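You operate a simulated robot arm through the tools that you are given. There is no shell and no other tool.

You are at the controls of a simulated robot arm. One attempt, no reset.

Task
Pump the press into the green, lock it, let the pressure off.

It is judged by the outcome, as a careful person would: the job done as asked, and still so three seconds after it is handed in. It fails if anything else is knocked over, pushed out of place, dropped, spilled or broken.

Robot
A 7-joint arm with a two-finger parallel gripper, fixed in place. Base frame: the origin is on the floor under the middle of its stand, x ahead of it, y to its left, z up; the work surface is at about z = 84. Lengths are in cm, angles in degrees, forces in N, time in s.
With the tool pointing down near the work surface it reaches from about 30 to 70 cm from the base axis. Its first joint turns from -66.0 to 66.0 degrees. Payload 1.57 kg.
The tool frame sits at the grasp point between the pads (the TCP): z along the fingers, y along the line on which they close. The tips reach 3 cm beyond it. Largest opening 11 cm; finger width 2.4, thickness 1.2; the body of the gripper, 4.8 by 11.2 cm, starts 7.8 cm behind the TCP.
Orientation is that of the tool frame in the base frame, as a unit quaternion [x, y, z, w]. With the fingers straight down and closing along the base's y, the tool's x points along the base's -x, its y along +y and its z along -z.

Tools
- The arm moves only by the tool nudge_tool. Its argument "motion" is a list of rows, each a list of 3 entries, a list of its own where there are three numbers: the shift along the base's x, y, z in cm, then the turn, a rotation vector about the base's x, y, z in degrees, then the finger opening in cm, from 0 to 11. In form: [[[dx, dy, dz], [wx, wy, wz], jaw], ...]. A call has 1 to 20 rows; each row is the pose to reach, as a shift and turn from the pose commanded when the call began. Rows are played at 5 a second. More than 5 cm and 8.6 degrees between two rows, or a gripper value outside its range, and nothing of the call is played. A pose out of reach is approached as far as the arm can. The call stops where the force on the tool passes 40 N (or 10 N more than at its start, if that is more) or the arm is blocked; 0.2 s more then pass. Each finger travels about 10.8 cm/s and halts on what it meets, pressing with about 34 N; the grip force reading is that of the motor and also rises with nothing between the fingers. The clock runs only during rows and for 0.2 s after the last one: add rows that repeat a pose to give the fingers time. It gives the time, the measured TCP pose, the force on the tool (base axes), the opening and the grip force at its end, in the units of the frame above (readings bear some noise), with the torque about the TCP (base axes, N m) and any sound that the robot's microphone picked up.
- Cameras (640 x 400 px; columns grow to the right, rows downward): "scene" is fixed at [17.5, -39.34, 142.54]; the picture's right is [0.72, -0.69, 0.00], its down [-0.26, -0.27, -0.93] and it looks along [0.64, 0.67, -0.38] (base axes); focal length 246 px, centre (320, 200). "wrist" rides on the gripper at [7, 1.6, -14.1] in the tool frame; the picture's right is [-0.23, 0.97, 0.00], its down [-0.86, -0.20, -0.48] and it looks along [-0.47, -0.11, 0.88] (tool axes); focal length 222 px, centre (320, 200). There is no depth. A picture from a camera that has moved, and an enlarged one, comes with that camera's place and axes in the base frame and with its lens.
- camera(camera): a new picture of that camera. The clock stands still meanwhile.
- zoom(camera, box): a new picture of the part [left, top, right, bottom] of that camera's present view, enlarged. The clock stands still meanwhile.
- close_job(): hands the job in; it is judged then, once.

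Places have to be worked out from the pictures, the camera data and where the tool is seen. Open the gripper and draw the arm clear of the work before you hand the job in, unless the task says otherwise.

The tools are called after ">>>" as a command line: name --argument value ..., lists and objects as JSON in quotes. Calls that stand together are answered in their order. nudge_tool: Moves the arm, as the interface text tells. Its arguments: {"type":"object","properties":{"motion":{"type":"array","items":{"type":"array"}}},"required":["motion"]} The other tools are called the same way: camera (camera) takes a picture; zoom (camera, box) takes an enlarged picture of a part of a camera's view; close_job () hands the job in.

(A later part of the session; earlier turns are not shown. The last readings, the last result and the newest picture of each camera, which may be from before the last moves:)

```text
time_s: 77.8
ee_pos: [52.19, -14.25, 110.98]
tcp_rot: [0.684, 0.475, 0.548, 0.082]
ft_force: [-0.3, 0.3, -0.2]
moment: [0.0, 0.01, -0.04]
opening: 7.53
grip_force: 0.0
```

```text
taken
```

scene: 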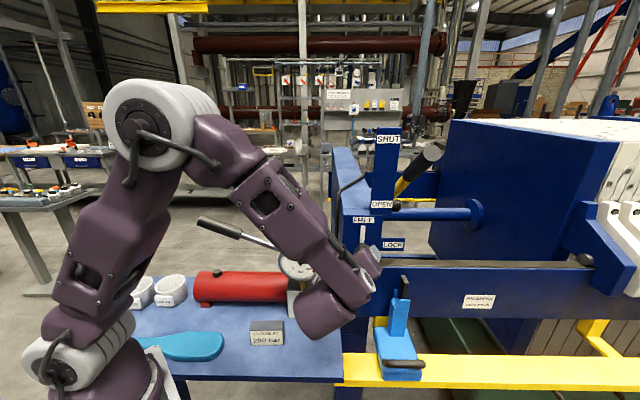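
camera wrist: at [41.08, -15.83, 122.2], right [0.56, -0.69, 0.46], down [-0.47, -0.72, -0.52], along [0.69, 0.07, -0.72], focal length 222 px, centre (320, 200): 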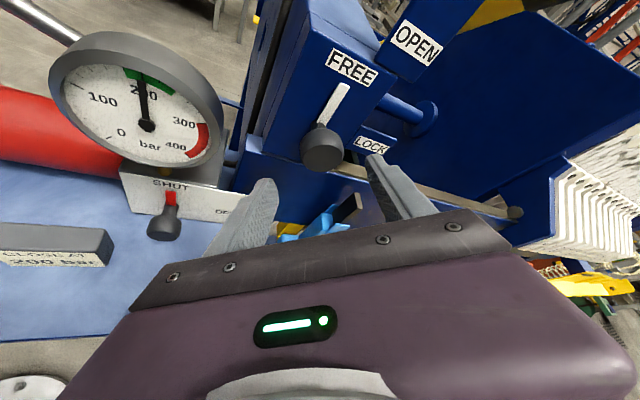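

Triangulating both views puts the lock knob centre at (60.7, -10.0, 107.5), face of the block 3.8 cm behind it. I advance 8.6 cm along the tool axis with small lateral corrections.

>>> nudge_tool --motion '[[[1.45, 0.72, -0.58], [0, 0, 0], 7.5], [[2.9, 1.45, -1.16], [0, 0, 0], 7.5], [[4.35, 2.17, -1.75], [0, 0, 0], 7.5], [[5.8, 2.9, -2.33], [0, 0, 0], 7.5], [[7.26, 3.62, -2.91], [0, 0, 0], 7.5], [[7.26, 3.62, -2.91], [0, 0, 0], 7.5]]'

>>> camera --camera "wrist"

>>> camera --camera "scene"

```text
time_s: 79.2
ee_pos: [59.58, -10.74, 108.08]
tcp_rot: [0.684, 0.475, 0.548, 0.082]
ft_force: [0.0, 0.8, 0.1]
moment: [0.02, -0.01, 0.02]
opening: 7.51
grip_force: 0.1
```

```text
taken
camera wrist: at [48.53, -12.25, 119.26], right [0.56, -0.69, 0.46], down [-0.46, -0.72, -0.52], along [0.69, 0.07, -0.72], focal length 222 px, centre (320, 200)
```

wrist: 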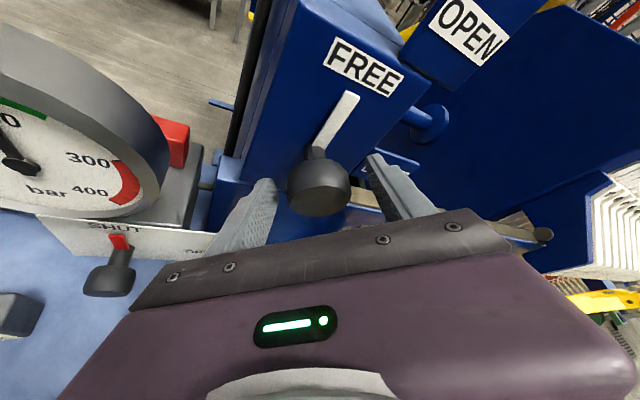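

```text
taken
```

scene: 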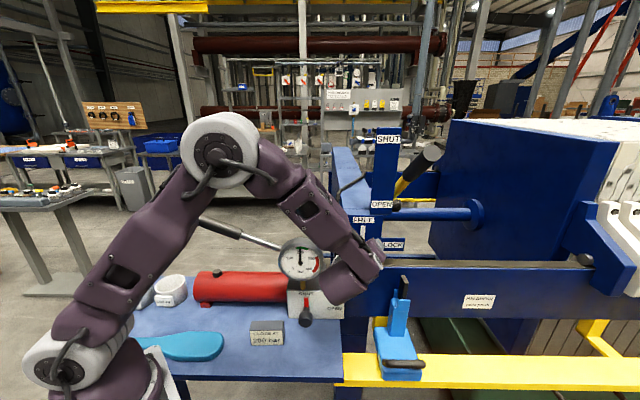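

The knob sits centred between the pads. I close on it.

>>> nudge_tool --motion '[[[0, 0, 0], [0, 0, 0], 6], [[0, 0, 0], [0, 0, 0], 4.9], [[0, 0, 0], [0, 0, 0], 3.5], [[0, 0, 0], [0, 0, 0], 3.5]]'

>>> camera --camera "wrist"

```text
time_s: 80.2
ee_pos: [59.51, -10.53, 107.91]
tcp_rot: [0.685, 0.474, 0.547, 0.08]
ft_force: [-10.6, 9.0, -13.6]
moment: [0.35, -0.23, -0.09]
opening: 4.77
grip_force: 45.3
```

```text
taken
camera wrist: at [48.47, -12.21, 119.21], right [0.56, -0.69, 0.46], down [-0.47, -0.72, -0.51], along [0.69, 0.07, -0.72], focal length 222 px, centre (320, 200)
```

wrist: 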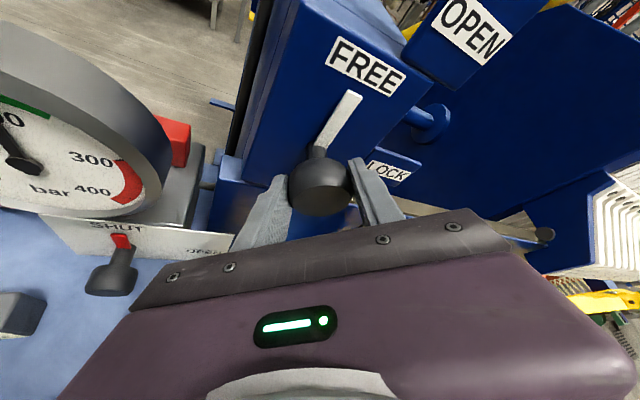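

Firm grip (4.77 cm, 45 N). I center slightly and turn the lock 45° clockwise (toward LOCK) as a first half.

>>> nudge_tool --motion '[[[-0.14, 0.13, -0.16], [0, 0, 0], 3.5], [[-0.08, 0.07, -0.1], [5.2, 5.4, 0], 3.5], [[-0.02, 0.01, -0.05], [10.4, 10.8, 0], 3.5], [[0.05, -0.06, -0.01], [15.6, 16.2, 0], 3.5], [[0.13, -0.13, 0.02], [20.8, 21.7, 0], 3.5], [[0.2, -0.2, 0.03], [26, 27.1, 0], 3.5], [[0.28, -0.27, 0.03], [31.1, 32.5, 0], 3.5], [[0.28, -0.27, 0.03], [31.1, 32.5, 0], 3.5]]'

>>> camera --camera "wrist"

>>> camera --camera "scene"

```text
time_s: 82.0
ee_pos: [59.89, -10.96, 108.14]
tcp_rot: [0.806, 0.315, 0.441, -0.237]
ft_force: [1.4, 4.3, -21.9]
moment: [-0.24, 0.3, -0.46]
opening: 4.77
grip_force: 45.0
```

```text
taken
camera wrist: at [55.97, -19.39, 121.06], right [0.61, -0.74, -0.3], down [-0.76, -0.44, -0.48], along [0.22, 0.52, -0.83], focal length 222 px, centre (320, 200)
```

wrist: 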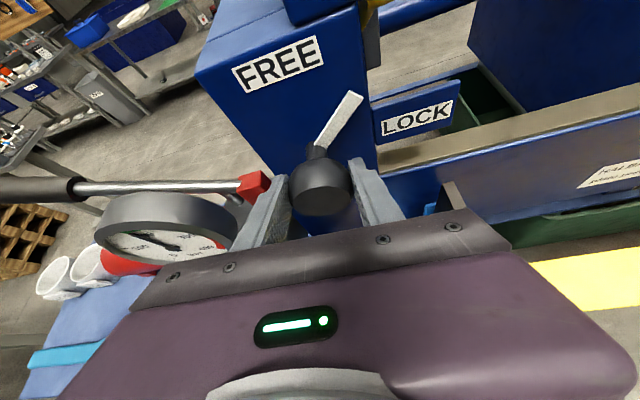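

```text
taken
```

scene: 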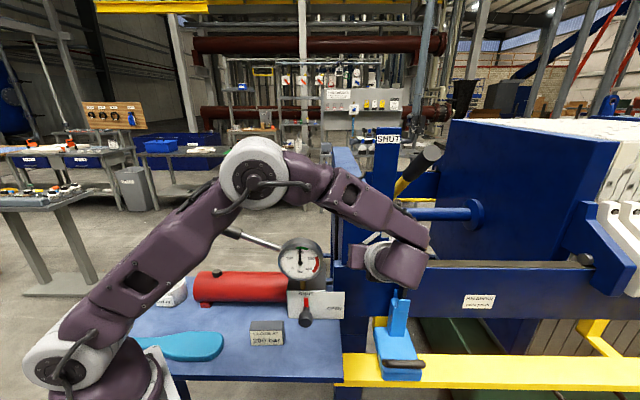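

The lock pointer is about halfway. I ease the vertical load and continue another 45° clockwise.

>>> nudge_tool --motion '[[[0, 0, -0.2], [0, 0, 0], 3.5], [[0.07, -0.07, -0.22], [5.2, 5.4, 0], 3.5], [[0.14, -0.14, -0.25], [10.4, 10.8, 0], 3.5], [[0.22, -0.21, -0.29], [15.6, 16.2, 0], 3.5], [[0.28, -0.27, -0.34], [20.8, 21.7, 0], 3.5], [[0.34, -0.33, -0.41], [26, 27.1, 0], 3.5], [[0.39, -0.37, -0.48], [31.1, 32.5, 0], 3.5], [[0.39, -0.37, -0.48], [31.1, 32.5, 0], 3.5]]'

>>> camera --camera "wrist"

>>> camera --camera "scene"

```text
time_s: 83.5
ee_pos: [60.28, -11.08, 107.88]
tcp_rot: [0.808, 0.138, 0.292, -0.493]
ft_force: [-13.4, 1.5, 7.0]
moment: [0.27, -0.11, -0.31]
opening: 4.77
grip_force: 44.8
stopped in row 7: the force on the tool passed its limit at 42 N (the readings are from after the stop); the commanded pose is now the measured one
```

```text
taken
camera wrist: at [61.76, -24.9, 115.89], right [0.32, -0.45, -0.84], down [-0.94, -0.27, -0.21], along [-0.13, 0.85, -0.51], focal length 222 px, centre (320, 200)
```

wrist: 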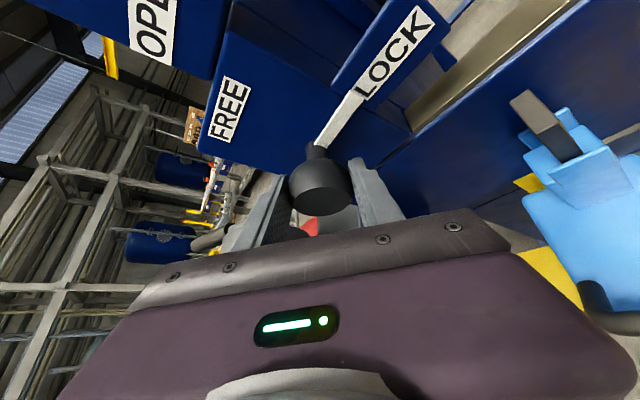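

```text
taken
```

scene: 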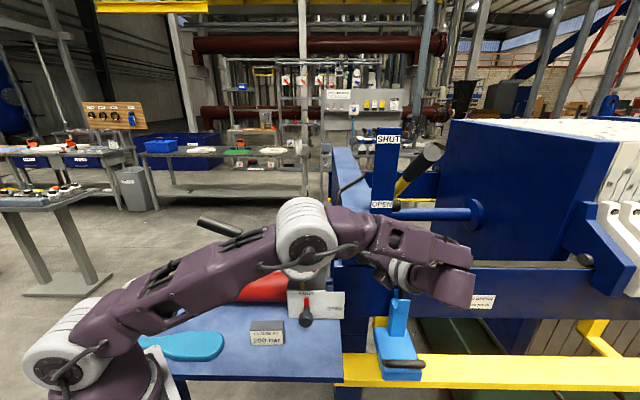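

The turn stopped at 42 N essentially at the end of travel; the white pointer now lies along LOCK. I open the fingers and back off to verify.

>>> nudge_tool --motion '[[[0, 0, 0], [0, 0, 0], 6.5], [[0, 0, 0], [0, 0, 0], 7], [[-0.8, -2.1, 0.8], [0, 0, 0], 7], [[-1.7, -4.4, 1.7], [0, 0, 0], 7], [[-2.5, -6.6, 2.6], [0, 0, 0], 7], [[-3.4, -8.8, 3.4], [0, 0, 0], 7], [[-3.4, -8.8, 3.4], [0, 0, 0], 7]]'

>>> camera --camera "wrist"

>>> camera --camera "scene"

```text
time_s: 85.1
ee_pos: [56.81, -20.1, 111.26]
tcp_rot: [0.808, 0.136, 0.292, -0.493]
ft_force: [-0.1, 0.0, -0.1]
moment: [0.04, 0.02, -0.02]
opening: 6.99
grip_force: 0.0
```

```text
taken
camera wrist: at [58.32, -33.82, 119.28], right [0.31, -0.45, -0.84], down [-0.94, -0.27, -0.21], along [-0.13, 0.85, -0.51], focal length 222 px, centre (320, 200)
```

wrist: 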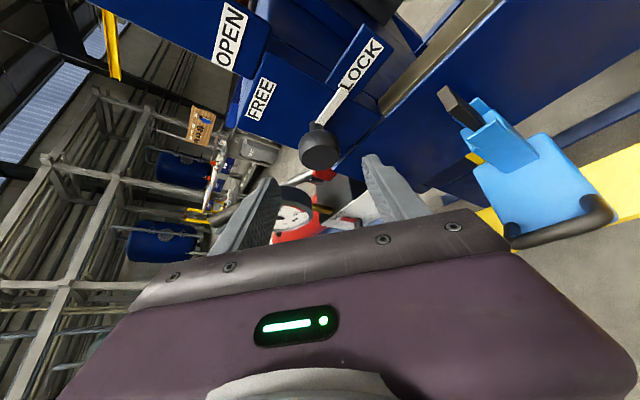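

```text
taken
```

scene: 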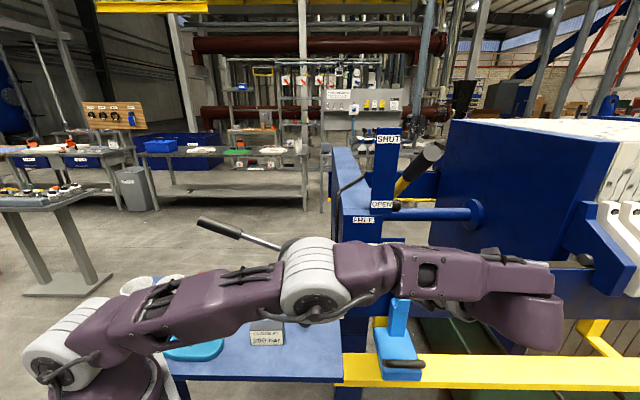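

The pointer looks aligned with LOCK from here, but I want a clear scene view. I roll the hand back to upright and lift.

>>> nudge_tool --motion '[[[-0.6, -0.2, 0.8], [-5.8, -6, 0], 7], [[-1.2, -0.2, 1.6], [-11.5, -12, 0], 7], [[-1.8, 0, 2.4], [-17.3, -18, 0], 7], [[-2.6, 0.4, 3.4], [-23.1, -24.1, 0], 7], [[-3.4, 0.8, 4.6], [-28.8, -30.1, 0], 7], [[-4.2, 1.2, 6.2], [-34.6, -36.1, 0], 7], [[-5.4, 2.2, 9], [-34.6, -36.1, 0], 7], [[-6.6, 3.2, 12], [-34.6, -36.1, 0], 7], [[-7.8, 4.2, 15], [-34.6, -36.1, 0], 7]]'

>>> camera --camera "scene"

>>> zoom --camera "scene" --box '[320, 190, 440, 290]'

>>> camera --camera "wrist"

```text
time_s: 87.1
ee_pos: [48.99, -15.77, 126.49]
tcp_rot: [0.788, 0.359, 0.472, -0.167]
ft_force: [0.1, -0.1, -0.1]
moment: [-0.04, 0.01, 0.01]
opening: 7.0
grip_force: 0.0
```

```text
taken
```

scene: 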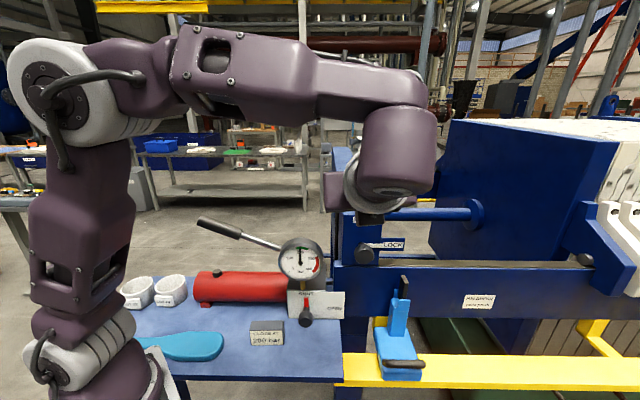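

```text
4.00 times, centred on (380, 240) of scene
camera zoom: at [17.49, -39.33, 142.54], right [0.72, -0.69, 0.0], down [-0.26, -0.27, -0.93], along [0.64, 0.67, -0.38], focal length 983 px, centre (80, 40)
```

zoom: 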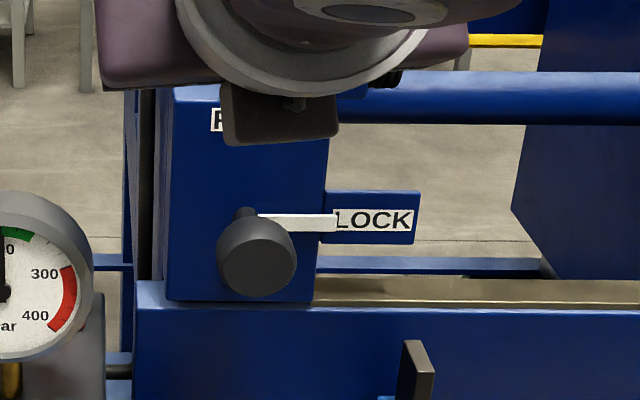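

```text
taken
camera wrist: at [43.46, -22.68, 139.63], right [0.64, -0.76, -0.12], down [-0.7, -0.5, -0.52], along [0.33, 0.42, -0.85], focal length 222 px, centre (320, 200)
```

wrist: 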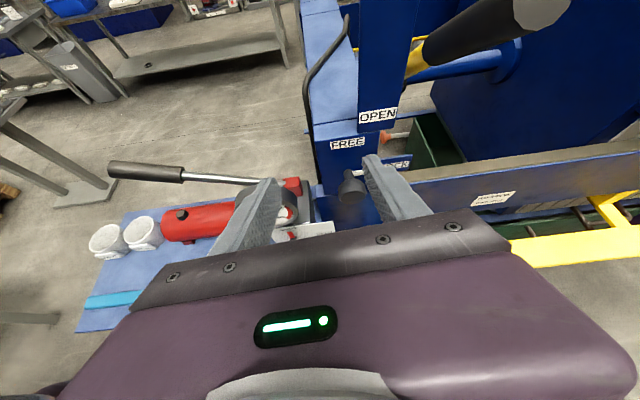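

The white pointer is squarely on LOCK and the gauge still shows 200 bar. Now back to the valve to let the pressure off: I move to the previous stand-off above the valve with the 45° tilt.

>>> nudge_tool --motion '[[[-0.8, 1.7, -3], [-1, 2.1, -0.2], 6], [[-1.5, 3.4, -6], [-2.1, 4.3, -0.35], 6], [[-2.3, 5.1, -9], [-3.1, 6.4, -0.5], 5.5], [[-3, 6.8, -12], [-4.1, 8.6, -0.7], 5.5], [[-3.8, 8.5, -15], [-5.2, 10.7, -0.9], 5.5], [[-4.5, 10.2, -18], [-6.2, 12.85, -1.04], 5.5], [[-4.5, 10.2, -18], [-6.2, 12.85, -1.04], 5.5]]'

>>> camera --camera "scene"

>>> zoom --camera "scene" --box '[320, 190, 440, 290]'

```text
time_s: 88.7
ee_pos: [44.6, -5.72, 108.16]
tcp_rot: [0.846, 0.356, 0.363, -0.16]
ft_force: [-0.7, -0.4, -0.5]
moment: [-0.01, -0.03, -0.01]
opening: 5.51
grip_force: 0.1
```

```text
taken
```

scene: 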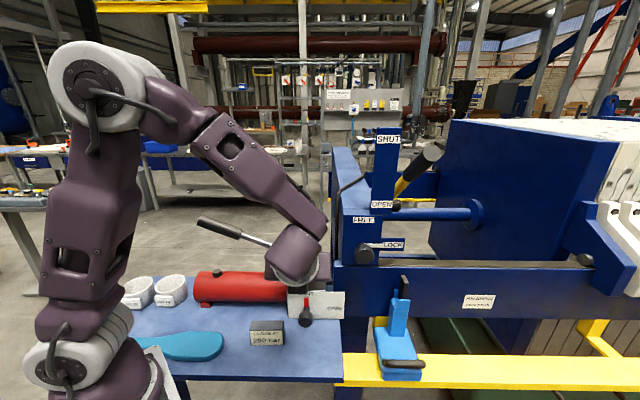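

```text
4.00 times, centred on (380, 240) of scene
camera zoom: at [17.5, -39.34, 142.54], right [0.72, -0.69, 0.0], down [-0.26, -0.27, -0.93], along [0.64, 0.67, -0.38], focal length 983 px, centre (80, 40)
```

zoom: 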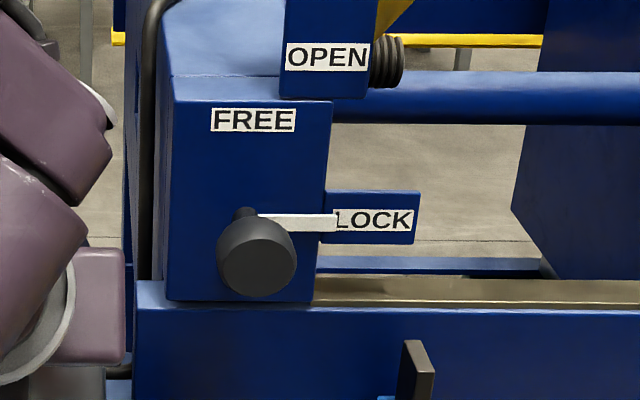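

The lock is confirmed on LOCK. I descend to the valve stand-off.

>>> nudge_tool --motion '[[[0, 0.1, -3], [-0.7, -0.7, 0], 5.2], [[0, 0.2, -6], [-1.4, -1.4, 0], 5.2], [[-0.1, 0.4, -9], [-2.1, -2.2, 0], 5.2], [[-0.1, 0.5, -12], [-2.8, -2.9, 0], 5.2], [[-0.15, 0.65, -15.1], [-3.5, -3.6, 0], 5.2], [[-0.15, 0.65, -15.1], [-3.5, -3.6, 0], 5.2]]'

>>> camera --camera "wrist"

>>> zoom --camera "scene" --box '[180, 200, 360, 360]'

```text
time_s: 90.1
ee_pos: [44.77, -4.5, 93.03]
tcp_rot: [0.839, 0.372, 0.378, -0.123]
ft_force: [0.7, -0.8, -0.1]
moment: [0.04, -0.01, -0.01]
opening: 5.21
grip_force: 0.0
```

```text
taken
camera wrist: at [41.3, -8.98, 107.93], right [0.6, -0.8, -0.09], down [-0.78, -0.55, -0.31], along [0.19, 0.26, -0.95], focal length 222 px, centre (320, 200)
```

wrist: 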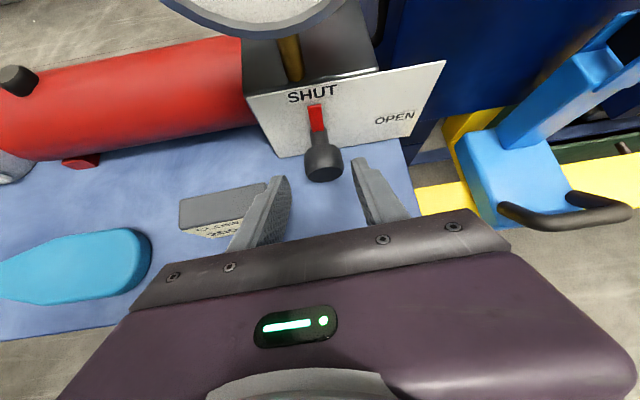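

```text
2.50 times, centred on (270, 280) of scene
camera zoom: at [17.5, -39.34, 142.54], right [0.72, -0.69, 0.0], down [-0.26, -0.27, -0.93], along [0.64, 0.67, -0.38], focal length 614 px, centre (445, 0)
```

zoom: 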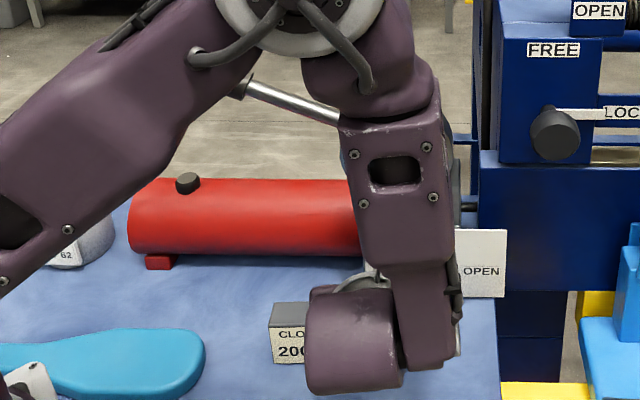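

Knob is centred on the approach line, 6.6 cm ahead. I advance 5 cm along the tool axis and close.

>>> nudge_tool --motion '[[[0.7, 0.55, -0.9], [0, 0, 0], 5.2], [[1.4, 1.1, -1.8], [0, 0, 0], 5.2], [[2.1, 1.65, -2.7], [0, 0, 0], 5.2], [[2.76, 2.19, -3.56], [0, 0, 0], 5.2], [[2.76, 2.19, -3.56], [0, 0, 0], 5.2], [[2.76, 2.19, -3.56], [0, 0, 0], 4.2], [[2.76, 2.19, -3.56], [0, 0, 0], 2.5], [[2.76, 2.19, -3.56], [0, 0, 0], 2.5]]'

>>> camera --camera "wrist"

```text
time_s: 91.9
ee_pos: [47.49, -2.61, 89.43]
tcp_rot: [0.84, 0.37, 0.378, -0.121]
ft_force: [17.2, -6.7, -3.8]
moment: [-0.22, -0.03, -0.46]
opening: 3.71
grip_force: 44.0
```

```text
taken
camera wrist: at [43.97, -7.02, 104.42], right [0.6, -0.8, -0.09], down [-0.78, -0.55, -0.31], along [0.2, 0.25, -0.95], focal length 222 px, centre (320, 200)
```

wrist: 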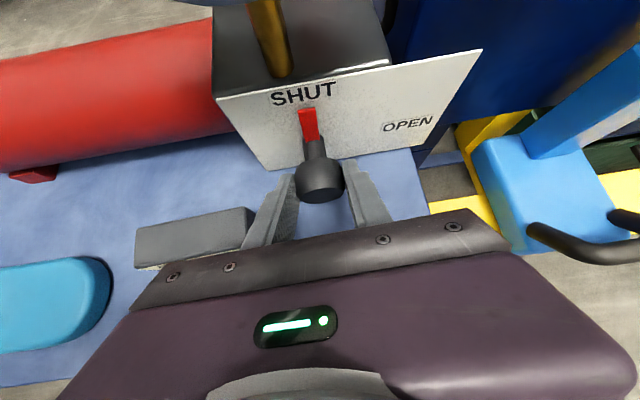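

Good grip. I center it and turn 35° clockwise toward OPEN.

>>> nudge_tool --motion '[[[0.14, -0.14, 0], [0, 0, 0], 2.5], [[0.24, -0.23, 0], [4.84, 5.05, 0], 2.5], [[0.33, -0.33, -0.01], [9.7, 10.1, 0], 2.5], [[0.43, -0.42, -0.04], [14.5, 15.2, 0], 2.5], [[0.52, -0.5, -0.08], [19.4, 20.2, 0], 2.5], [[0.61, -0.59, -0.14], [24.2, 25.3, 0], 2.5], [[0.61, -0.59, -0.14], [24.2, 25.3, 0], 2.5]]'

>>> camera --camera "wrist"

>>> zoom --camera "scene" --box '[180, 200, 360, 360]'

```text
time_s: 93.5
ee_pos: [47.89, -3.2, 89.36]
tcp_rot: [0.856, 0.249, 0.254, -0.374]
ft_force: [11.3, 25.1, -14.6]
moment: [-0.08, 0.11, -0.02]
opening: 3.74
grip_force: 43.4
```

```text
taken
camera wrist: at [50.52, -13.42, 101.33], right [0.43, -0.63, -0.64], down [-0.88, -0.45, -0.15], along [-0.2, 0.63, -0.75], focal length 222 px, centre (320, 200)
```

wrist: 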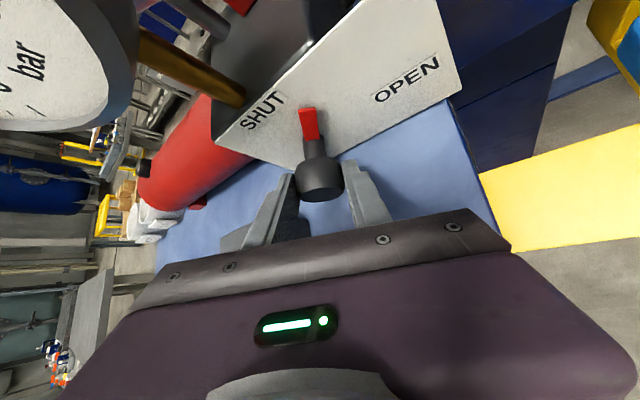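

```text
2.50 times, centred on (270, 280) of scene
camera zoom: at [17.55, -39.27, 142.55], right [0.72, -0.69, 0.0], down [-0.26, -0.27, -0.93], along [0.64, 0.67, -0.38], focal length 614 px, centre (445, 0)
```

zoom: 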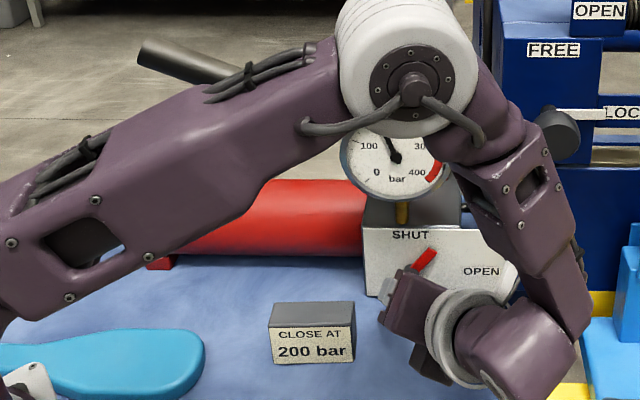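

The pointer is about 35° off SHUT and the gauge is starting to fall. I release, swing back, and regrasp.

>>> nudge_tool --motion '[[[0, 0, 0], [0, 0, 0], 4.8], [[0, 0, 0], [0, 0, 0], 5.0], [[-0.12, 0.11, 0.05], [-4.84, -5.05, 0], 5.0], [[-0.22, 0.21, 0.1], [-9.7, -10.1, 0], 5.0], [[-0.32, 0.3, 0.12], [-14.5, -15.2, 0], 5.0], [[-0.4, 0.38, 0.14], [-19.4, -20.2, 0], 5.0], [[-0.47, 0.45, 0.14], [-24.2, -25.3, 0], 5.0], [[-0.47, 0.45, 0.14], [-24.2, -25.3, 0], 4.2], [[-0.47, 0.45, 0.14], [-24.2, -25.3, 0], 2.5], [[-0.47, 0.45, 0.14], [-24.2, -25.3, 0], 2.5], [[-0.47, 0.45, 0.14], [-24.2, -25.3, 0], 2.5]]'

>>> camera --camera "wrist"

>>> zoom --camera "scene" --box '[180, 200, 360, 360]'

```text
time_s: 95.9
ee_pos: [47.21, -2.96, 89.46]
tcp_rot: [0.839, 0.372, 0.377, -0.123]
ft_force: [-7.0, 3.9, 1.7]
moment: [-0.02, 0.09, 0.03]
opening: 3.74
grip_force: 44.1
```

```text
taken
camera wrist: at [43.81, -7.28, 104.46], right [0.6, -0.8, -0.09], down [-0.78, -0.55, -0.31], along [0.19, 0.26, -0.95], focal length 222 px, centre (320, 200)
```

wrist: 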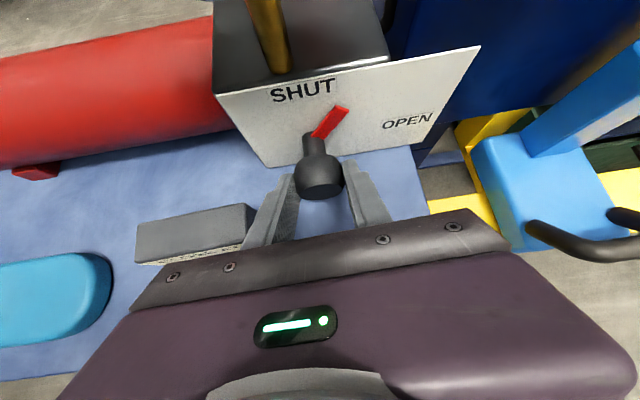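

```text
2.50 times, centred on (270, 280) of scene
camera zoom: at [17.47, -39.33, 142.54], right [0.72, -0.69, 0.0], down [-0.26, -0.27, -0.93], along [0.64, 0.67, -0.38], focal length 614 px, centre (445, 0)
```

zoom: 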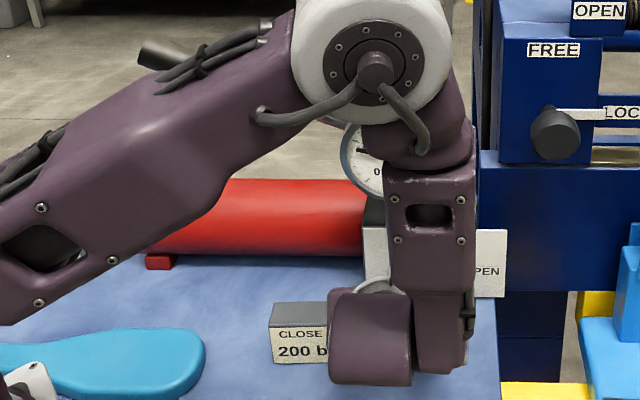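

Regripped with low load, pointer ~40° round. Another 35° clockwise.

>>> nudge_tool --motion '[[[0.08, -0.07, 0], [4.84, 5.05, 0], 2.5], [[0.17, -0.16, -0.01], [9.7, 10.1, 0], 2.5], [[0.27, -0.25, -0.04], [14.5, 15.2, 0], 2.5], [[0.36, -0.33, -0.08], [19.4, 20.2, 0], 2.5], [[0.45, -0.42, -0.14], [24.2, 25.3, 0], 2.5], [[0.45, -0.42, -0.14], [24.2, 25.3, 0], 2.5]]'

>>> zoom --camera "scene" --box '[180, 200, 360, 360]'

>>> camera --camera "wrist"

```text
time_s: 97.3
ee_pos: [47.68, -3.27, 89.4]
tcp_rot: [0.857, 0.248, 0.254, -0.373]
ft_force: [-11.6, 2.5, -8.2]
moment: [-0.36, 0.45, 0.61]
opening: 3.73
grip_force: 43.2
```

```text
2.50 times, centred on (270, 280) of scene
camera zoom: at [17.48, -39.33, 142.54], right [0.72, -0.69, 0.0], down [-0.26, -0.27, -0.93], along [0.64, 0.67, -0.38], focal length 614 px, centre (445, 0)
```

zoom: 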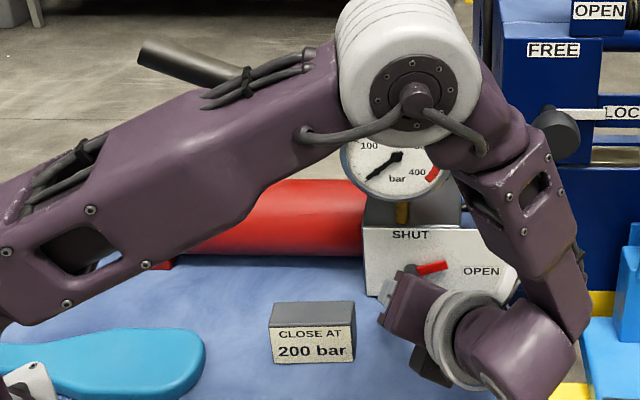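

```text
taken
camera wrist: at [50.37, -13.55, 101.36], right [0.43, -0.64, -0.64], down [-0.88, -0.45, -0.14], along [-0.2, 0.63, -0.75], focal length 222 px, centre (320, 200)
```

wrist: 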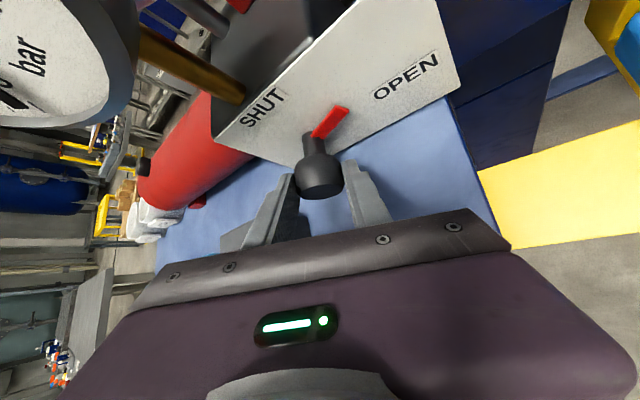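

The gauge is back at 0; the pointer is about 15–18° short of fully OPEN. One last regrasp to finish it.

>>> nudge_tool --motion '[[[0, 0, 0], [0, 0, 0], 4.8], [[0, 0, 0], [0, 0, 0], 5.0], [[-0.1, 0.09, 0.04], [-4.84, -5.05, 0], 5.0], [[-0.2, 0.19, 0.08], [-9.7, -10.1, 0], 5.0], [[-0.29, 0.27, 0.11], [-14.5, -15.2, 0], 5.0], [[-0.29, 0.27, 0.11], [-14.5, -15.2, 0], 4.2], [[-0.29, 0.27, 0.11], [-14.5, -15.2, 0], 2.5], [[-0.29, 0.27, 0.11], [-14.5, -15.2, 0], 2.5], [[-0.29, 0.27, 0.11], [-14.5, -15.2, 0], 2.5], [[-0.2, 0.19, 0.08], [-9.7, -10.1, 0], 2.5], [[-0.1, 0.09, 0.04], [-4.84, -5.05, 0], 2.5], [[0, 0, 0], [0, 0, 0], 2.5], [[0.06, -0.06, -0.04], [2.1, 2.2, 0], 2.5], [[0.06, -0.06, -0.04], [2.1, 2.2, 0], 2.5]]'

>>> zoom --camera "scene" --box '[180, 200, 360, 360]'

>>> camera --camera "wrist"

```text
time_s: 100.3
ee_pos: [47.73, -3.29, 89.53]
tcp_rot: [0.854, 0.238, 0.242, -0.394]
ft_force: [-17.0, 11.1, 4.9]
moment: [-0.53, -0.06, 0.92]
opening: 3.73
grip_force: 43.2
```

```text
2.50 times, centred on (270, 280) of scene
camera zoom: at [17.45, -39.31, 142.55], right [0.72, -0.69, 0.0], down [-0.26, -0.27, -0.93], along [0.64, 0.67, -0.38], focal length 614 px, centre (445, 0)
```

zoom: 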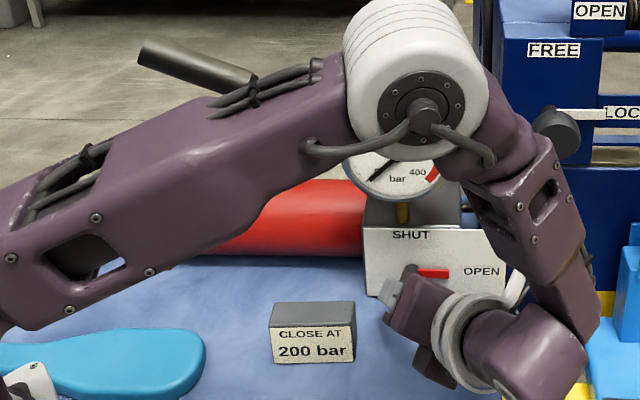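

```text
taken
camera wrist: at [50.9, -14.0, 100.81], right [0.41, -0.61, -0.68], down [-0.89, -0.45, -0.13], along [-0.22, 0.65, -0.72], focal length 222 px, centre (320, 200)
```

wrist: 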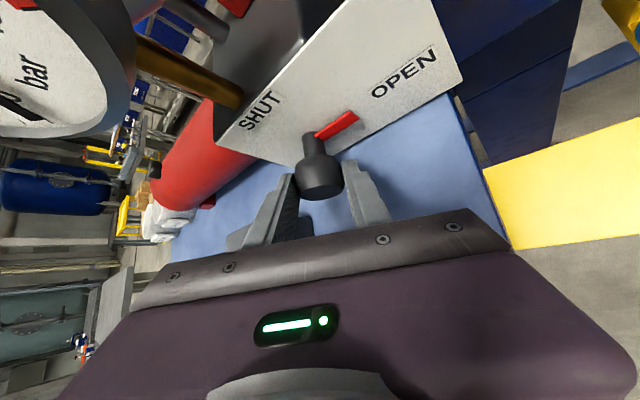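

The red pointer is on OPEN. I release, retreat back and up, and roll the hand upright.

>>> nudge_tool --motion '[[[0, 0, 0], [0, 0, 0], 4.8], [[0, 0, 0], [0, 0, 0], 5.2], [[-0.4, -1.4, 1.2], [0, 0, 0], 5.2], [[-0.9, -3.0, 2.8], [0, 0, 0], 5.2], [[-1.4, -4.2, 5.5], [0, 0, 0], 5.2], [[-1.8, -4.2, 9], [-4.8, -5, 0], 5.2], [[-2.2, -3.8, 12], [-9.7, -10.1, 0], 5.2], [[-2.6, -3.4, 15], [-14.5, -15.2, 0], 5.2], [[-3, -3, 18], [-19.4, -20.2, 0], 5.2], [[-3.2, -2.6, 20], [-22, -23, 0], 5.2], [[-3.2, -2.6, 20], [-22, -23, 0], 5.2]]'

>>> camera --camera "scene"

>>> zoom --camera "scene" --box '[180, 200, 360, 360]'

>>> camera --camera "wrist"

```text
time_s: 102.7
ee_pos: [44.66, -5.76, 109.21]
tcp_rot: [0.848, 0.352, 0.358, -0.169]
ft_force: [-0.3, 0.7, 0.4]
moment: [-0.04, 0.0, -0.03]
opening: 5.17
grip_force: 0.0
```

```text
taken
```

scene: 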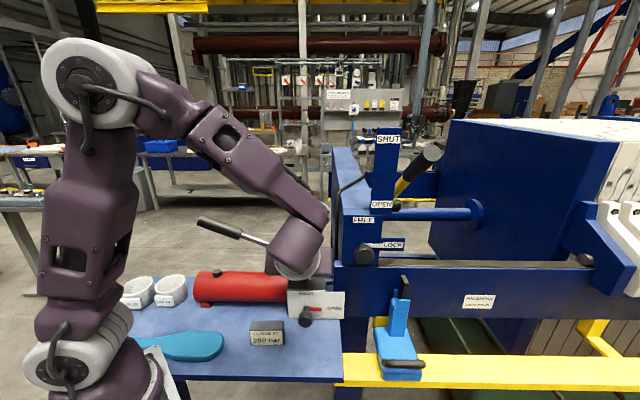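

```text
2.50 times, centred on (270, 280) of scene
camera zoom: at [17.5, -39.34, 142.54], right [0.72, -0.69, 0.0], down [-0.26, -0.27, -0.93], along [0.64, 0.67, -0.38], focal length 614 px, centre (445, 0)
```

zoom: 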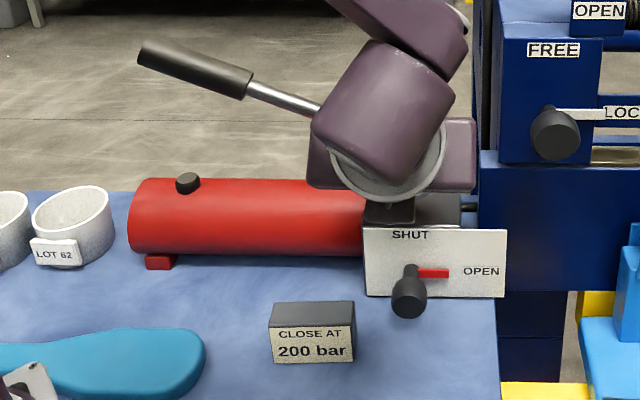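

```text
taken
camera wrist: at [42.31, -11.27, 124.06], right [0.59, -0.79, -0.2], down [-0.8, -0.53, -0.29], along [0.12, 0.33, -0.94], focal length 222 px, centre (320, 200)
```

wrist: 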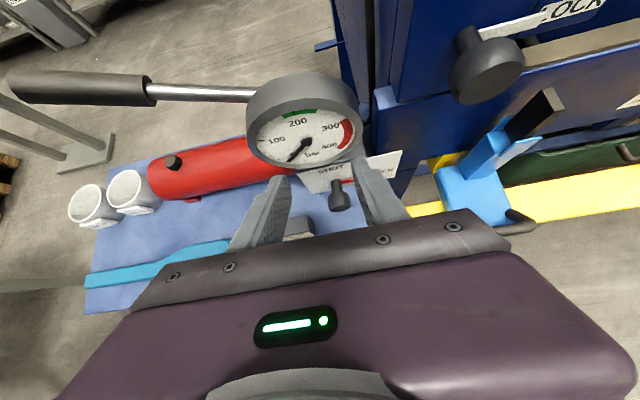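

Task state is right: valve OPEN, lock on LOCK, gauge 0. The sign, though, still sits ~1.1 cm left of where it started, so I will carefully push it back. First I lift and bring the tool vertical.

>>> nudge_tool --motion '[[[0, 0, 3], [-5.2, 5, 0], 4], [[0, 0, 6], [-10.4, 10, 0], 2], [[0, 0, 9], [-15.7, 15, 0], 0], [[0, 0, 12], [-20.9, 20, 0], 0], [[0, 0, 14], [-26.1, 25, 0], 0], [[0, 1, 16], [-32.4, 31.1, 0], 0], [[0, 1, 16], [-32.4, 31.1, 0], 0]]'

```text
refused: row 6 steps farther than a row can; nothing moved
```

A row stepped slightly too far; I split it.

>>> nudge_tool --motion '[[[0, 0, 3], [-5.2, 5, 0], 4], [[0, 0, 6], [-10.4, 10, 0], 2], [[0, 0, 9], [-15.7, 15, 0], 0], [[0, 0, 12], [-20.9, 20, 0], 0], [[0, 0, 14], [-26.1, 25, 0], 0], [[0, 1, 16], [-31, 29.7, 0], 0], [[0, 1, 16], [-33, 31.6, 0], 0]]'

```text
time_s: 104.3
ee_pos: [44.69, -4.97, 125.49]
tcp_rot: [0.925, 0.379, 0.002, -0.011]
ft_force: [0.2, 0.5, 0.4]
moment: [0.03, -0.01, 0.01]
opening: 0.0
grip_force: 21.0
```

Now yaw +91° and move to above the gap left of the sign, at about (34.8, 8.2).

>>> nudge_tool --motion '[[[-0.8, 1.1, 0], [0, 0, 7.6], 0], [[-1.6, 2.2, 0], [0, 0, 15.3], 0], [[-2.5, 3.3, 0], [0, 0, 22.9], 0], [[-3.3, 4.4, 0], [0, 0, 30.6], 0], [[-4.1, 5.5, 0], [0, 0, 38.2], 0], [[-5, 6.6, 0], [0, 0, 45.9], 0], [[-5.8, 7.7, -1], [0, 0, 53.5], 0], [[-6.6, 8.8, -2], [0, 0, 61.1], 0], [[-7.4, 9.9, -3.5], [0, 0, 68.8], 0], [[-8.3, 11, -5], [0, 0, 76.4], 0], [[-9.1, 12.1, -6.5], [0, 0, 84.1], 0], [[-9.9, 13.2, -8], [0, 0, 91.5], 0], [[-9.9, 13.2, -8], [0, 0, 91.5], 0]]'

>>> camera --camera "wrist"

>>> camera --camera "scene"

```text
time_s: 107.1
ee_pos: [34.69, 8.16, 117.59]
tcp_rot: [0.373, 0.928, -0.005, -0.011]
ft_force: [0.0, 0.8, 0.1]
moment: [0.01, 0.0, 0.0]
opening: 0.01
grip_force: 21.4
```

```text
taken
camera wrist: at [31.12, 14.1, 131.79], right [0.84, 0.55, -0.02], down [0.49, -0.73, 0.47], along [0.24, -0.4, -0.88], focal length 222 px, centre (320, 200)
```

wrist: 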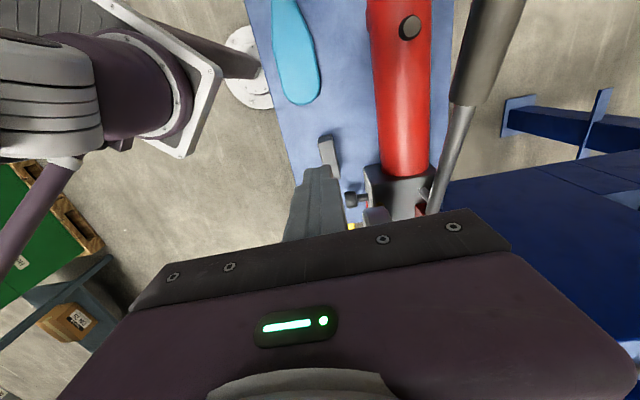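

```text
taken
```

scene: 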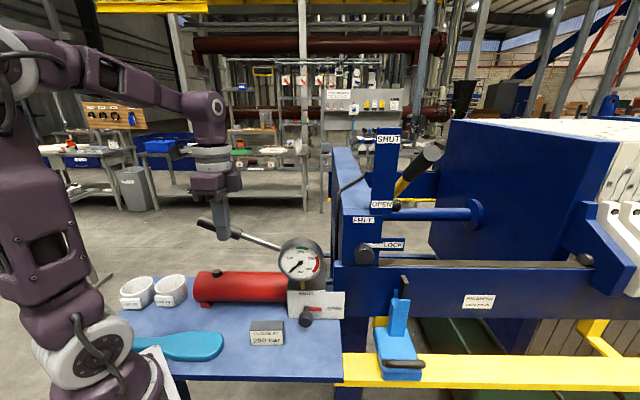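

I zoom on the sign to locate its near end and width.

>>> zoom --camera "wrist" --box '[260, 40, 380, 200]'

```text
2.50 times, centred on (320, 120) of wrist
camera zoom: at [31.12, 14.1, 131.79], right [0.84, 0.55, -0.02], down [0.49, -0.73, 0.47], along [0.24, -0.4, -0.88], focal length 555 px, centre (320, 400)
```

zoom: 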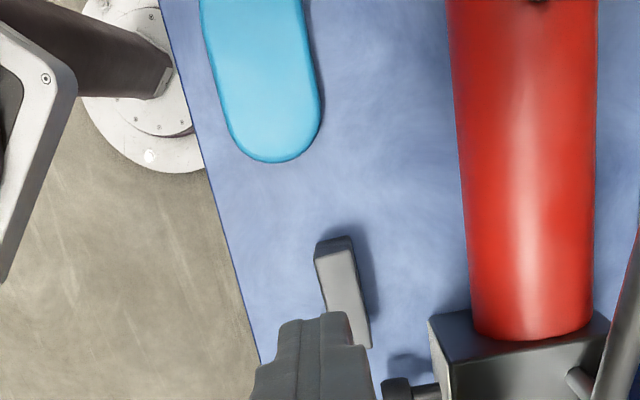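

The sign is ~3 cm deep, its near end at u≈22.3, v≈29.6; the paddle is well left (u≤15). My closed fingers are at u≈19.4, v≈29.9. I descend most of the way and check.

>>> nudge_tool --motion '[[[0, 0, -4], [0, 0, 0], 0], [[0, 0, -8], [0, 0, 0], 0], [[0, 0, -12], [0, 0, 0], 0], [[0, 0, -16], [0, 0, 0], 0], [[0, 0, -19], [0, 0, 0], 0], [[0, 0, -22], [0, 0, 0], 0], [[0, 0, -22], [0, 0, 0], 0]]'

>>> zoom --camera "scene" --box '[180, 200, 360, 360]'

>>> camera --camera "wrist"

```text
time_s: 108.7
ee_pos: [34.85, 8.13, 95.27]
tcp_rot: [0.373, 0.928, -0.006, -0.01]
ft_force: [0.4, -0.3, 0.9]
moment: [0.01, 0.0, 0.03]
opening: 0.0
grip_force: 21.2
```

```text
2.50 times, centred on (270, 280) of scene
camera zoom: at [17.5, -39.34, 142.54], right [0.72, -0.69, 0.0], down [-0.26, -0.27, -0.93], along [0.64, 0.67, -0.38], focal length 614 px, centre (445, 0)
```

zoom: 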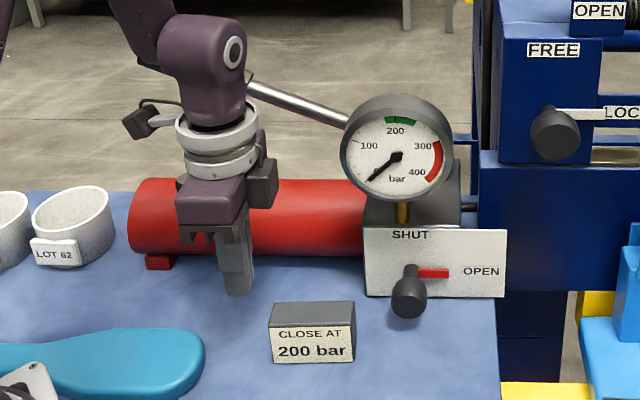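

```text
taken
camera wrist: at [31.28, 14.14, 109.49], right [0.84, 0.54, -0.02], down [0.49, -0.74, 0.47], along [0.24, -0.4, -0.88], focal length 222 px, centre (320, 200)
```

wrist: 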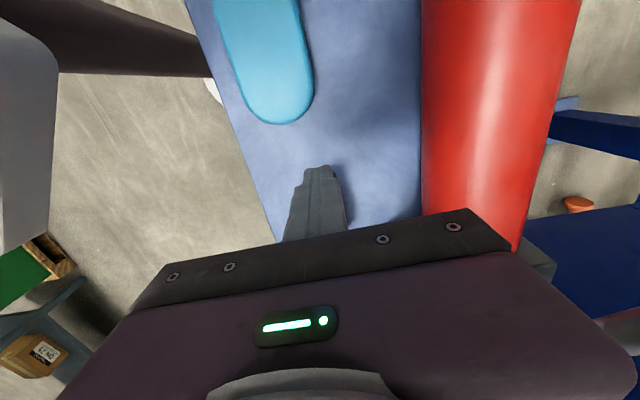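

Clear view: fingers are between paddle and sign with room on both sides. I lower the tips to ~1.8 cm above the table.

>>> nudge_tool --motion '[[[0, 0, -2], [0, 0, 0], 0], [[0, 0, -4], [0, 0, 0], 0], [[0, 0, -5.5], [0, 0, 0], 0], [[0, 0, -6.4], [0, 0, 0], 0], [[0, 0, -6.4], [0, 0, 0], 0]]'

>>> zoom --camera "scene" --box '[180, 240, 330, 380]'

```text
time_s: 109.9
ee_pos: [34.8, 8.06, 88.87]
tcp_rot: [0.374, 0.927, -0.006, -0.011]
ft_force: [0.3, -0.3, -0.1]
moment: [-0.03, 0.03, 0.01]
opening: 0.0
grip_force: 21.2
```

```text
2.86 times, centred on (255, 310) of scene
camera zoom: at [17.5, -39.34, 142.54], right [0.72, -0.69, 0.0], down [-0.26, -0.27, -0.93], along [0.64, 0.67, -0.38], focal length 702 px, centre (506, -114)
```

zoom: 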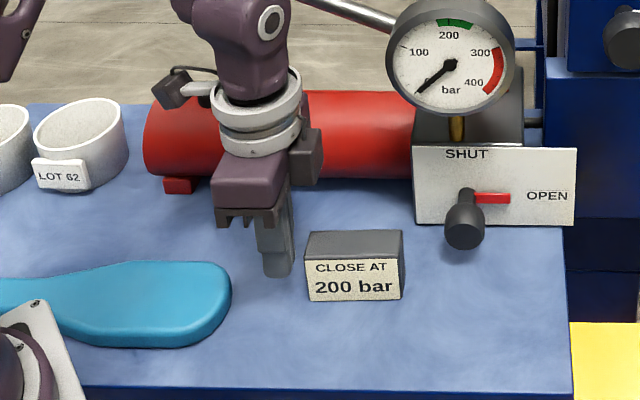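

Tip is about 1.2 cm left of the sign's end face. I move right 1.9 cm slowly and check the position.

>>> nudge_tool --motion '[[[0.36, -0.35, 0], [0, 0, 0], 0], [[0.72, -0.69, 0], [0, 0, 0], 0], [[0.94, -0.9, 0], [0, 0, 0], 0], [[1.16, -1.11, 0], [0, 0, 0], 0], [[1.37, -1.31, 0], [0, 0, 0], 0], [[1.37, -1.31, 0], [0, 0, 0], 0]]'

>>> zoom --camera "scene" --box '[180, 240, 330, 380]'

```text
time_s: 111.3
ee_pos: [36.1, 6.84, 88.97]
tcp_rot: [0.373, 0.928, -0.006, -0.011]
ft_force: [-0.3, 0.0, 1.4]
moment: [0.01, -0.03, 0.02]
opening: 0.02
grip_force: 21.1
```

```text
2.86 times, centred on (255, 310) of scene
camera zoom: at [17.49, -39.34, 142.54], right [0.72, -0.69, 0.0], down [-0.26, -0.27, -0.93], along [0.64, 0.67, -0.38], focal length 702 px, centre (506, -114)
```

zoom: 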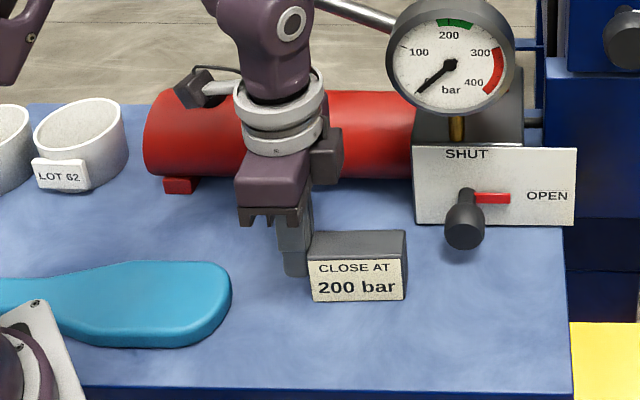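

The sign has begun to move (0.35 cm). I push another ~0.75 cm.

>>> nudge_tool --motion '[[[0.18, -0.17, 0], [0, 0, 0], 0], [[0.36, -0.35, 0], [0, 0, 0], 0], [[0.54, -0.52, 0], [0, 0, 0], 0], [[0.54, -0.52, 0], [0, 0, 0], 0]]'

>>> zoom --camera "scene" --box '[180, 240, 330, 380]'

>>> zoom --camera "scene" --box '[180, 200, 360, 360]'

```text
time_s: 112.3
ee_pos: [36.69, 6.35, 88.94]
tcp_rot: [0.373, 0.928, -0.006, -0.011]
ft_force: [-1.9, 0.0, 4.9]
moment: [0.01, -0.1, -0.04]
opening: 0.0
grip_force: 20.8
```

```text
2.86 times, centred on (255, 310) of scene
camera zoom: at [17.49, -39.34, 142.54], right [0.72, -0.69, 0.0], down [-0.26, -0.27, -0.93], along [0.64, 0.67, -0.38], focal length 702 px, centre (506, -114)
```

zoom: 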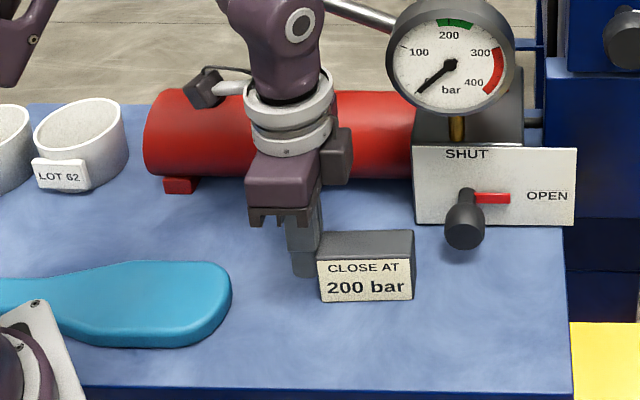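

```text
2.50 times, centred on (270, 280) of scene
camera zoom: at [17.49, -39.34, 142.54], right [0.72, -0.69, 0.0], down [-0.26, -0.27, -0.93], along [0.64, 0.67, -0.38], focal length 614 px, centre (445, 0)
```

zoom: 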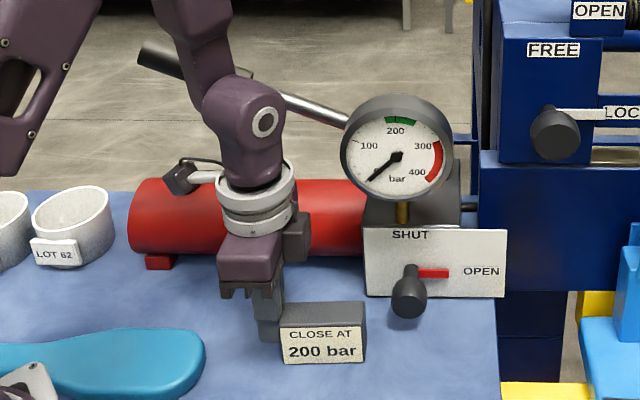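

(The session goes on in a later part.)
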